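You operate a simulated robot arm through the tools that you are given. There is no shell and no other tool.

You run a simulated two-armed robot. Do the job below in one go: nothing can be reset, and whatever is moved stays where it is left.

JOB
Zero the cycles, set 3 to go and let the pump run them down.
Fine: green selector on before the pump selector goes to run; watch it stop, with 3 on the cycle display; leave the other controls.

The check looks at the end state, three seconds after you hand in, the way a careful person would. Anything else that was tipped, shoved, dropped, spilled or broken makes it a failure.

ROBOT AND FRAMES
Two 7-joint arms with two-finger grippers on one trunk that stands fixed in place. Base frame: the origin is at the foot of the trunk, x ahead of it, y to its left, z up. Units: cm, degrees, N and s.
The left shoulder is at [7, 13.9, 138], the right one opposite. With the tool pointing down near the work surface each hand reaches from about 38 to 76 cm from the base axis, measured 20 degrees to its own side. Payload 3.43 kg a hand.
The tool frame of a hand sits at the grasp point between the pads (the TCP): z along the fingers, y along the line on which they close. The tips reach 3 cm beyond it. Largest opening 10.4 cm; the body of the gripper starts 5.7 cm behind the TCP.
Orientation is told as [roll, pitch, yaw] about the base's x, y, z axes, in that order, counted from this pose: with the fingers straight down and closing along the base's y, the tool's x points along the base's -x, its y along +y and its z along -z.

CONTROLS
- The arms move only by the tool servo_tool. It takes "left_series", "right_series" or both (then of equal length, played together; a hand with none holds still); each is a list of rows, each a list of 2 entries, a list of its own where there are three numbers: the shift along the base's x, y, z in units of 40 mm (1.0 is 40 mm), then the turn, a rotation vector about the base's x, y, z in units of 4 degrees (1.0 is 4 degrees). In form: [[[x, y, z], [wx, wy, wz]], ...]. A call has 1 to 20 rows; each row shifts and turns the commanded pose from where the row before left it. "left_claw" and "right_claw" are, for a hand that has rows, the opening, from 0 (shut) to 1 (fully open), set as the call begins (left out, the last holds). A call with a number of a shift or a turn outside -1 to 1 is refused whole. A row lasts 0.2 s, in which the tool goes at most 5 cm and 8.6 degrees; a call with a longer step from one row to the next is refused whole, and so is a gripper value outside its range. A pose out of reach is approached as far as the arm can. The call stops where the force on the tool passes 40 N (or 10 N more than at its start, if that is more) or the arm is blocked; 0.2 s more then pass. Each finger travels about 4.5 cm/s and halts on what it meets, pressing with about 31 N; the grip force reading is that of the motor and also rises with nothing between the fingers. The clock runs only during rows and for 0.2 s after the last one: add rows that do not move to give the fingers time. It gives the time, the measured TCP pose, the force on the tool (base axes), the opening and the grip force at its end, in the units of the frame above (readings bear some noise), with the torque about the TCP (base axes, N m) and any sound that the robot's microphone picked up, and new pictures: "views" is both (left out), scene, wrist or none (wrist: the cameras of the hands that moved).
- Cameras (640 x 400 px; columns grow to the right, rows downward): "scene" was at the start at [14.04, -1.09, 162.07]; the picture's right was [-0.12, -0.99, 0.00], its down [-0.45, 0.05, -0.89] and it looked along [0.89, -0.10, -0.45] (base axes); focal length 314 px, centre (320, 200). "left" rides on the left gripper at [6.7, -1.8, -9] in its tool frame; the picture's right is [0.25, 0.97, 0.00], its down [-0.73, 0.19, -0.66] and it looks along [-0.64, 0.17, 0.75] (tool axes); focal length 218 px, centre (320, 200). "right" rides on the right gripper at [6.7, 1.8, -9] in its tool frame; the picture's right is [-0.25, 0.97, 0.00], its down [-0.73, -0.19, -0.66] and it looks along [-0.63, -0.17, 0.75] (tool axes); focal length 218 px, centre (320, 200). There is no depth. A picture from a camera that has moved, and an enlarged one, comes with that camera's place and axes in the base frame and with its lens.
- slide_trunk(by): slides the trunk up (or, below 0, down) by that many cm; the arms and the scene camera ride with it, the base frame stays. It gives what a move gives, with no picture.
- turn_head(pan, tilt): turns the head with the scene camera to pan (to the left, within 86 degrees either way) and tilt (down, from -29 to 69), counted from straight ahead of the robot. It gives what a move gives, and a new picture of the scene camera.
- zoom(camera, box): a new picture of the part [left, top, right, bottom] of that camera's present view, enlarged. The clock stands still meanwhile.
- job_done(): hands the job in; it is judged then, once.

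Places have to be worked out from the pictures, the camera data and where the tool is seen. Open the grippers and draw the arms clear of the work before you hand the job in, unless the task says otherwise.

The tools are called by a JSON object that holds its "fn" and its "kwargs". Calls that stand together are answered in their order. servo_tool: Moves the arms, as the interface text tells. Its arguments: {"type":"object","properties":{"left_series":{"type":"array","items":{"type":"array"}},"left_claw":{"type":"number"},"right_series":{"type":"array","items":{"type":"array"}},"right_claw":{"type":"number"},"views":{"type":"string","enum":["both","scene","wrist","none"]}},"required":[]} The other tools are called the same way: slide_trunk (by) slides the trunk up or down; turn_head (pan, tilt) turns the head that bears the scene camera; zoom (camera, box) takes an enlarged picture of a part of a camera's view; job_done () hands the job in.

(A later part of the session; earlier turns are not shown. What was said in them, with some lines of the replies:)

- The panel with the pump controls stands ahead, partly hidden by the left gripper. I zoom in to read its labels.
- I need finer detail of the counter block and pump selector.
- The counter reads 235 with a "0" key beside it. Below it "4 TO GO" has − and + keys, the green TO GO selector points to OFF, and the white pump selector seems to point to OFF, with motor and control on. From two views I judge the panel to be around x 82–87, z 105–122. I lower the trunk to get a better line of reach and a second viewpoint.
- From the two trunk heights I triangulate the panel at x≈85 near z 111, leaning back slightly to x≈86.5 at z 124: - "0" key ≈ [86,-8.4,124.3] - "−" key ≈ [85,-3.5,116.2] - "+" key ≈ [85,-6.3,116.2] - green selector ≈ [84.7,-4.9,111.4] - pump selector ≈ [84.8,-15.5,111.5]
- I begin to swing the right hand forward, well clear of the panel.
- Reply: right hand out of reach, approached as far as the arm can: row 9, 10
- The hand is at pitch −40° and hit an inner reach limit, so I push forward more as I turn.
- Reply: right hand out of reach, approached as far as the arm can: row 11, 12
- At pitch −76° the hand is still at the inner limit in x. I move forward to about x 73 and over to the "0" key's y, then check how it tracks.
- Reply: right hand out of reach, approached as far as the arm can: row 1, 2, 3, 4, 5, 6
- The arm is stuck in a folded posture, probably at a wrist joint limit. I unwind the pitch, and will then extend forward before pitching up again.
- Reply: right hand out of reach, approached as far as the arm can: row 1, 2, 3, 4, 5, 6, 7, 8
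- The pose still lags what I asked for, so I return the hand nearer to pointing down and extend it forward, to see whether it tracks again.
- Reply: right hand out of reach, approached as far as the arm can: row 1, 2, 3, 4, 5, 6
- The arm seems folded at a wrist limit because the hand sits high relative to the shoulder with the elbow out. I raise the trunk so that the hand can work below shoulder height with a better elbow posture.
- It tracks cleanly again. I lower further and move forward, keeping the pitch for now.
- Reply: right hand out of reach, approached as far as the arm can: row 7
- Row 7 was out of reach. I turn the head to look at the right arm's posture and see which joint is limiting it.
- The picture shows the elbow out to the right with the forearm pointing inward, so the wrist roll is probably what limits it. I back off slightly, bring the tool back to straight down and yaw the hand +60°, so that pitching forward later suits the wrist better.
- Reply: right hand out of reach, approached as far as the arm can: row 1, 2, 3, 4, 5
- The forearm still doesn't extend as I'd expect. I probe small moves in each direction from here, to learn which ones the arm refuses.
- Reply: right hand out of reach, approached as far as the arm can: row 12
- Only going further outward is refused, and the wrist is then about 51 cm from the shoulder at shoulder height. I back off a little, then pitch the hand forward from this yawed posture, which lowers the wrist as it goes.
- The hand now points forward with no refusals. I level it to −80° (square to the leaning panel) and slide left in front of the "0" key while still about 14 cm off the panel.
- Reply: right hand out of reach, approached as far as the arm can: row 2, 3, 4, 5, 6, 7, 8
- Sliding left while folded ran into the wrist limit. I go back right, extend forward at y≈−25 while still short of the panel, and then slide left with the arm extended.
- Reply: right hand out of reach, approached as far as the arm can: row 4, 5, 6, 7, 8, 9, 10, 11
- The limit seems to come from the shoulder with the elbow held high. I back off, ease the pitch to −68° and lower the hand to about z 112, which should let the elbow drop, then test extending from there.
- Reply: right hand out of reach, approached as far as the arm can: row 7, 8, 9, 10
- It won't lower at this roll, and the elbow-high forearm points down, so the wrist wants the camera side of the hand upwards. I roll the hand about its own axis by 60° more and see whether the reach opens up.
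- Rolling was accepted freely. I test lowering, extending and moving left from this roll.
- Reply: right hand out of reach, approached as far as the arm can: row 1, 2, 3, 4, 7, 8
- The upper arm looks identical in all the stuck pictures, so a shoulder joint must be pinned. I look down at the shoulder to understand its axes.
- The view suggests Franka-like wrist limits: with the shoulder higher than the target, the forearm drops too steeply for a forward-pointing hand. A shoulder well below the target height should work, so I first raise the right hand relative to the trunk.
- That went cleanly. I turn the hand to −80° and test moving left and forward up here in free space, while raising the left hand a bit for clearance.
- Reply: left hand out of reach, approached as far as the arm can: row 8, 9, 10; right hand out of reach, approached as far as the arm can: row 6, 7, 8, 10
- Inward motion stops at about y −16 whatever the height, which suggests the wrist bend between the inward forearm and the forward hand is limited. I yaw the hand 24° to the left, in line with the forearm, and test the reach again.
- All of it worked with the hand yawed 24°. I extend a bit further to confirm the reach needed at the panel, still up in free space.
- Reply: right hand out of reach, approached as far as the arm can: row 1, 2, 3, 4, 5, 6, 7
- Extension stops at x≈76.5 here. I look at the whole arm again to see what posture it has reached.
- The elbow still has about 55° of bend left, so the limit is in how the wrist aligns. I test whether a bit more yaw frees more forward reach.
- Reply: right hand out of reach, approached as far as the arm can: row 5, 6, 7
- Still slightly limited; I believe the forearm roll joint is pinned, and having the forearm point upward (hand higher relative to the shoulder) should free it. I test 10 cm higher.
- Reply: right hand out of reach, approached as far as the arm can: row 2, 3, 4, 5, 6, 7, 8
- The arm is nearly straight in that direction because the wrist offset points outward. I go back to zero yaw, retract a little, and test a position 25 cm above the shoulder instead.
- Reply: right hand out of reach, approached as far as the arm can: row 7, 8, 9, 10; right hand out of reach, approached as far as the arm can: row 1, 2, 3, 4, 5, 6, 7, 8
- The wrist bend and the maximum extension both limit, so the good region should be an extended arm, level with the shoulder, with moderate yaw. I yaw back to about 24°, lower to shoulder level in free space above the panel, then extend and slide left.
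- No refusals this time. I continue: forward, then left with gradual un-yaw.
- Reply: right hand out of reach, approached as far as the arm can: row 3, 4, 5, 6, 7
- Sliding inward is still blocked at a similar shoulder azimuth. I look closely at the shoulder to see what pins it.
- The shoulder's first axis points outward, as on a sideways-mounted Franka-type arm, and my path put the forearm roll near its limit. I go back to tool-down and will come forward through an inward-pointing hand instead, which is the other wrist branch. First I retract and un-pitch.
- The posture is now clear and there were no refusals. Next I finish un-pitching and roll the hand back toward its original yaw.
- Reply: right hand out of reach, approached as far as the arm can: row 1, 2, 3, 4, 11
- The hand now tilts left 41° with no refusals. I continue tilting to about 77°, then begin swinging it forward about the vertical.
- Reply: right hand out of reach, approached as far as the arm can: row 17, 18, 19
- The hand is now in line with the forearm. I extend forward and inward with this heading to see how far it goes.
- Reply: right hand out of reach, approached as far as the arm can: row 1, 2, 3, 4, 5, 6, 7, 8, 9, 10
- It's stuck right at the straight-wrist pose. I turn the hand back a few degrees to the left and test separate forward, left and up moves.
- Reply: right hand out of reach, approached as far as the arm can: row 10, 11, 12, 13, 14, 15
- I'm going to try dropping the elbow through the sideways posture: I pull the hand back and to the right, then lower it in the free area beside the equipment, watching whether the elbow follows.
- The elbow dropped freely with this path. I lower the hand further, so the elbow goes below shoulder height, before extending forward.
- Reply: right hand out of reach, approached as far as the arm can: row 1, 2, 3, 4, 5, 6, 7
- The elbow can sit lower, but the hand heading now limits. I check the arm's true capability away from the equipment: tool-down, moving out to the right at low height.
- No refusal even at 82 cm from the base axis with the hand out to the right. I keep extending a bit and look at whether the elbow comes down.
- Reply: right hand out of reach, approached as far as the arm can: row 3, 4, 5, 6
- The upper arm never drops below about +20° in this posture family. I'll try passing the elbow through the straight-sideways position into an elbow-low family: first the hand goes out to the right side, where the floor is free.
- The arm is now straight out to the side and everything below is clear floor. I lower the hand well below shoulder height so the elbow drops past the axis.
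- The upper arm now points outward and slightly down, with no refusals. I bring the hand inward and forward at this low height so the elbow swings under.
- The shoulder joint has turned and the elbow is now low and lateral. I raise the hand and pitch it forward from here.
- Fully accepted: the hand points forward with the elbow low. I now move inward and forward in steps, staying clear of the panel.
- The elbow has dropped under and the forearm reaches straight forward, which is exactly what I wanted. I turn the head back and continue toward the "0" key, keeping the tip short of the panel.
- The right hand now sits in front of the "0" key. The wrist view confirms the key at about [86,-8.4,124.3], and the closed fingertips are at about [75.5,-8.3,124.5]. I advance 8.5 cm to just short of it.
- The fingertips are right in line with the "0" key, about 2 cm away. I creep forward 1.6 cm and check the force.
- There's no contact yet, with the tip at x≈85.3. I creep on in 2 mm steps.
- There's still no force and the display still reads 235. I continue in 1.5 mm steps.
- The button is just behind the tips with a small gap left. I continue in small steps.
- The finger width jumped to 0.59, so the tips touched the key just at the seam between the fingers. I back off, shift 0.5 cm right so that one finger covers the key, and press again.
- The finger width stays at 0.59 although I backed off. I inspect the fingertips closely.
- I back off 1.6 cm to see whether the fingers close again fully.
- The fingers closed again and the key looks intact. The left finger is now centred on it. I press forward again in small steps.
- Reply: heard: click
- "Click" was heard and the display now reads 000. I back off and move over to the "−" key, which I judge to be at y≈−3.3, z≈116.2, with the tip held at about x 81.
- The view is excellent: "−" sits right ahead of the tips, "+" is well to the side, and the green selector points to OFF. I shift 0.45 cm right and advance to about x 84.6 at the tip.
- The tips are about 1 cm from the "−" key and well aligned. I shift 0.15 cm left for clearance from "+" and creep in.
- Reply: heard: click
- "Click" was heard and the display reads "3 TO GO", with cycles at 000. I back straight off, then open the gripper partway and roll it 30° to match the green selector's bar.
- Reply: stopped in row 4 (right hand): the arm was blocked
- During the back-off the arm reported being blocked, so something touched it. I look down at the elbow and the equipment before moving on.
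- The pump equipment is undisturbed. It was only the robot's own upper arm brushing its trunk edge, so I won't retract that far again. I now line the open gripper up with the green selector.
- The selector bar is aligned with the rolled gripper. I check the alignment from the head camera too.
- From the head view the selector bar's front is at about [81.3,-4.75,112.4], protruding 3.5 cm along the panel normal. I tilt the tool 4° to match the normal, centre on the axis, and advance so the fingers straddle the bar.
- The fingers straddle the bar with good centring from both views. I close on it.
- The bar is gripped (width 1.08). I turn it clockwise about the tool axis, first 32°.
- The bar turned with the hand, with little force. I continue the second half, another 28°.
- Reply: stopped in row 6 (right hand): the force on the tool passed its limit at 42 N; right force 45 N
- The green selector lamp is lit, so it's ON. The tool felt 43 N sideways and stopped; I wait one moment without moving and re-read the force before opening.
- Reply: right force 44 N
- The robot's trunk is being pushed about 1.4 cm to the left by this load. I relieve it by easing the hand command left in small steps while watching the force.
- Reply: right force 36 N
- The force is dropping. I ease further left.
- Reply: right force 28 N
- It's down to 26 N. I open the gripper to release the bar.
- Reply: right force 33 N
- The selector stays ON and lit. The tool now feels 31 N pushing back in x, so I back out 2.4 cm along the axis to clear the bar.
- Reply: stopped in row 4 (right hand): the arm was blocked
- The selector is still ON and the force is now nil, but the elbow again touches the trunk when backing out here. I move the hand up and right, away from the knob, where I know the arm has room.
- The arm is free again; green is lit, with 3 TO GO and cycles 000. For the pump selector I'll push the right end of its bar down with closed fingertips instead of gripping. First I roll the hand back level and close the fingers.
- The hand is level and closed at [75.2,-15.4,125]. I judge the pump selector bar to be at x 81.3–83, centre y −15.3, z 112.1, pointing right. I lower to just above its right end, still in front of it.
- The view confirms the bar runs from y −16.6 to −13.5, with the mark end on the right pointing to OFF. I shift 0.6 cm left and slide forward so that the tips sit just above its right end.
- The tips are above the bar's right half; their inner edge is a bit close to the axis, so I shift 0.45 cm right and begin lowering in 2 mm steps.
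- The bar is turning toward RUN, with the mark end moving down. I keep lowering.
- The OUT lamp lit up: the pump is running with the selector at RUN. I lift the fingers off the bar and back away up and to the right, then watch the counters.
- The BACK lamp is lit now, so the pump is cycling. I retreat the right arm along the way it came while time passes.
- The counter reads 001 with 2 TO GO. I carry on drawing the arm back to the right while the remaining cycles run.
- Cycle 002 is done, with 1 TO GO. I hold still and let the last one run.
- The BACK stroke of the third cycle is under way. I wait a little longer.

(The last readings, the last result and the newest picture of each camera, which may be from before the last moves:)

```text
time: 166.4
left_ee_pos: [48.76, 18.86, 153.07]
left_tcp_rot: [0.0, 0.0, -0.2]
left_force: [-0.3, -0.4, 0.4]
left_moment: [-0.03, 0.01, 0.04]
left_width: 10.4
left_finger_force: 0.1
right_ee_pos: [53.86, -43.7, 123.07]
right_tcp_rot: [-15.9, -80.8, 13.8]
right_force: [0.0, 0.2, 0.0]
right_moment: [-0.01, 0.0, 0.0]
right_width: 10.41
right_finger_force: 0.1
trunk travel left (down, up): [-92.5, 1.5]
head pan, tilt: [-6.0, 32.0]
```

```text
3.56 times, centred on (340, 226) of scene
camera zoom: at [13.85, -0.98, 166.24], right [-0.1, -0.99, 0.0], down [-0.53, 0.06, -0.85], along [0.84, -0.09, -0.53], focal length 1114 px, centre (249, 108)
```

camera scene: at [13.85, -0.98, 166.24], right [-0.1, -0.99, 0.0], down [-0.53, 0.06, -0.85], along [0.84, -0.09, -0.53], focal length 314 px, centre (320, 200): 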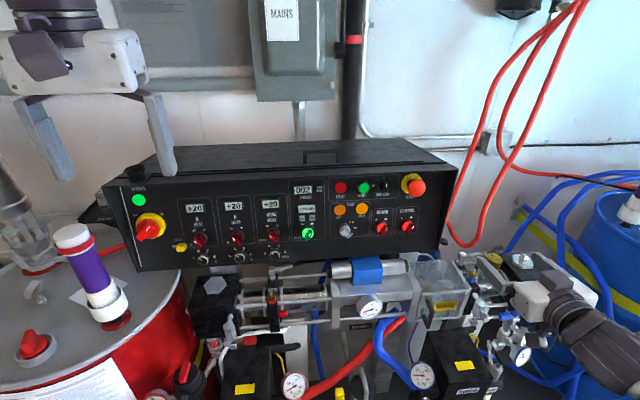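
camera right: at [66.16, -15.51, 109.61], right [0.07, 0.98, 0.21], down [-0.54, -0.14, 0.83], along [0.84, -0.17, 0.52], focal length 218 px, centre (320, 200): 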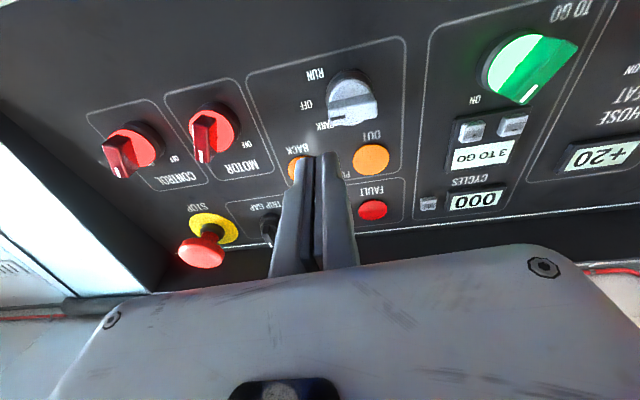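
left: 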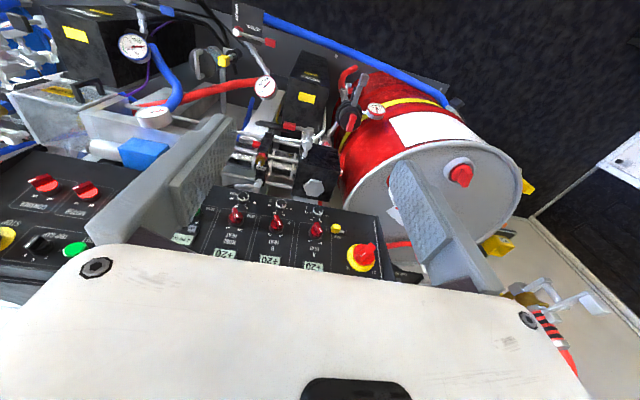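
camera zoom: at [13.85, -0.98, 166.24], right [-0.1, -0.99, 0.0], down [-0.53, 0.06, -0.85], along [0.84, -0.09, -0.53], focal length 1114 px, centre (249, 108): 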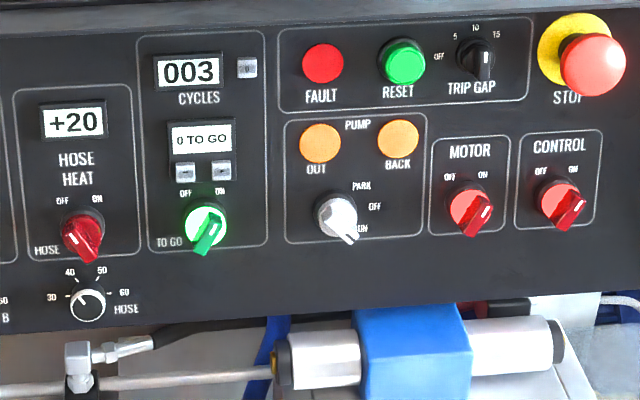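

It reads 003 with 0 TO GO and both stroke lamps out, so the pump has stopped. I move the arm a little further clear and confirm that it stays stopped.

{"fn": "servo_tool", "kwargs": {"right_series": [[[-0.3, -0.2, 0], [0, 0, 0]], [[-0.3, -0.2, 0], [0, 0, 0]], [[-0.3, -0.2, 0], [0, 0, 0]], [[0, 0, 0], [0, 0, 0]], [[0, 0, 0], [0, 0, 0]], [[0, 0, 0], [0, 0, 0]], [[0, 0, 0], [0, 0, 0]], [[0, 0, 0], [0, 0, 0]], [[0, 0, 0], [0, 0, 0]], [[0, 0, 0], [0, 0, 0]], [[0, 0, 0], [0, 0, 0]], [[0, 0, 0], [0, 0, 0]], [[0, 0, 0], [0, 0, 0]], [[0, 0, 0], [0, 0, 0]], [[0, 0, 0], [0, 0, 0]]], "right_claw": 1, "views": "scene"}}

{"fn": "zoom", "kwargs": {"camera": "scene", "box": [250, 170, 430, 282]}}

{"fn": "zoom", "kwargs": {"camera": "scene", "box": [100, 170, 300, 295]}}

```text
time: 169.7
left_ee_pos: [48.73, 18.92, 153.17]
left_tcp_rot: [0.0, 0.0, -0.1]
left_force: [0.7, -0.3, 0.1]
left_moment: [-0.04, -0.01, -0.01]
left_width: 10.42
left_finger_force: 0.1
right_ee_pos: [50.25, -45.93, 123.15]
right_tcp_rot: [-15.9, -80.7, 13.8]
right_force: [-0.6, -0.5, 0.9]
right_moment: [-0.02, 0.03, -0.01]
right_width: 10.4
right_finger_force: 0.0
trunk travel left (down, up): [-92.5, 1.5]
head pan, tilt: [-6.0, 32.0]
camera scene: at [13.85, -0.98, 166.24], right [-0.1, -0.99, 0.0], down [-0.53, 0.06, -0.85], along [0.84, -0.09, -0.53], focal length 314 px, centre (320, 200)
```

scene: 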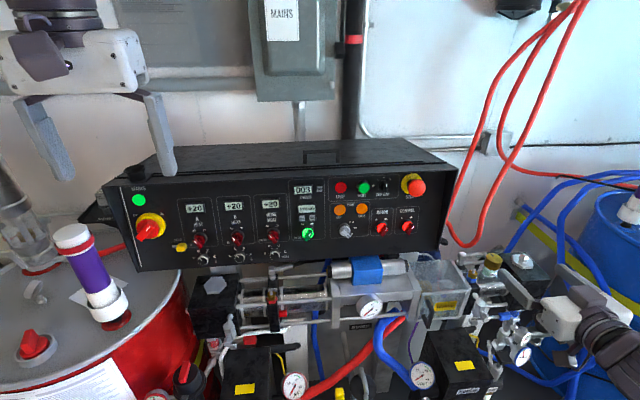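

```text
3.56 times, centred on (340, 226) of scene
camera zoom: at [13.85, -0.98, 166.24], right [-0.1, -0.99, 0.0], down [-0.53, 0.06, -0.85], along [0.84, -0.09, -0.53], focal length 1114 px, centre (249, 108)
```

zoom: 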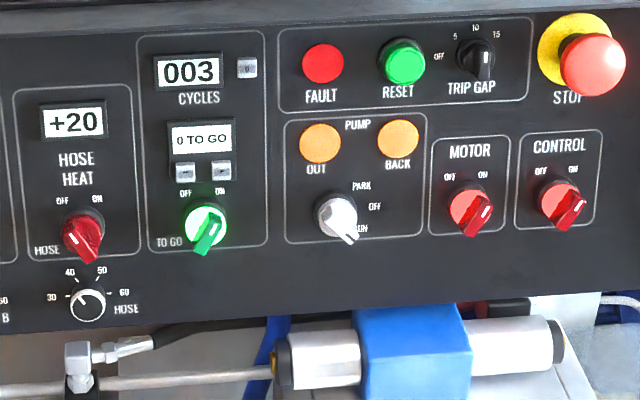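

```text
3.20 times, centred on (200, 232) of scene
camera zoom: at [13.85, -0.98, 166.24], right [-0.1, -0.99, 0.0], down [-0.53, 0.06, -0.85], along [0.84, -0.09, -0.53], focal length 1003 px, centre (704, 96)
```

zoom: 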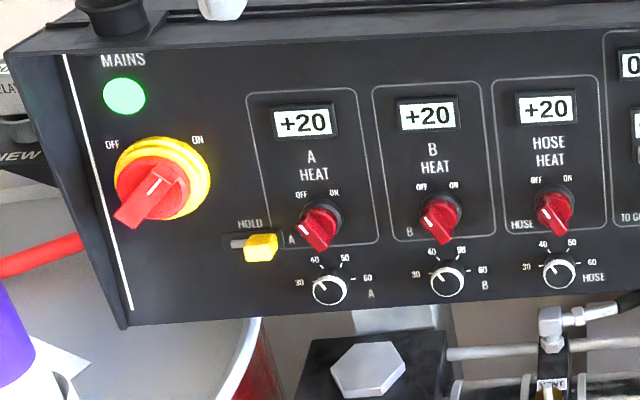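

More than 3 s later it still reads 003 with 0 TO GO, and the pump is stopped. The other controls look as they were at the start, both grippers are open, and the arms are clear. I hand the job in.

{"fn": "job_done", "kwargs": {}}

```text
The job is handed in.
```

The cycles are zeroed and the pump ran down 3 cycles. It stopped by itself with 003 on the cycle display and 0 TO GO. I watched it for about 3 more seconds and it stayed stopped, then handed the job in.

- **Order:** I zeroed the counter from 235, set 4 TO GO down to 3, turned the green selector on, and only then turned the pump selector to run. Both selectors are still in those positions.
- **Other controls:** they look the same as at the start.
- **Contact with the robot itself:** the right arm twice reported being blocked, which looked like its upper arm touching the trunk. The equipment looked undisturbed afterwards.
- **Force on the green selector:** while turning it, the tool reached its force limit, about 43 N sideways on the knob. I eased that down to about 26 N before letting go. The selector stayed on and lit.

Both grippers are open and the arms are clear of the panel.
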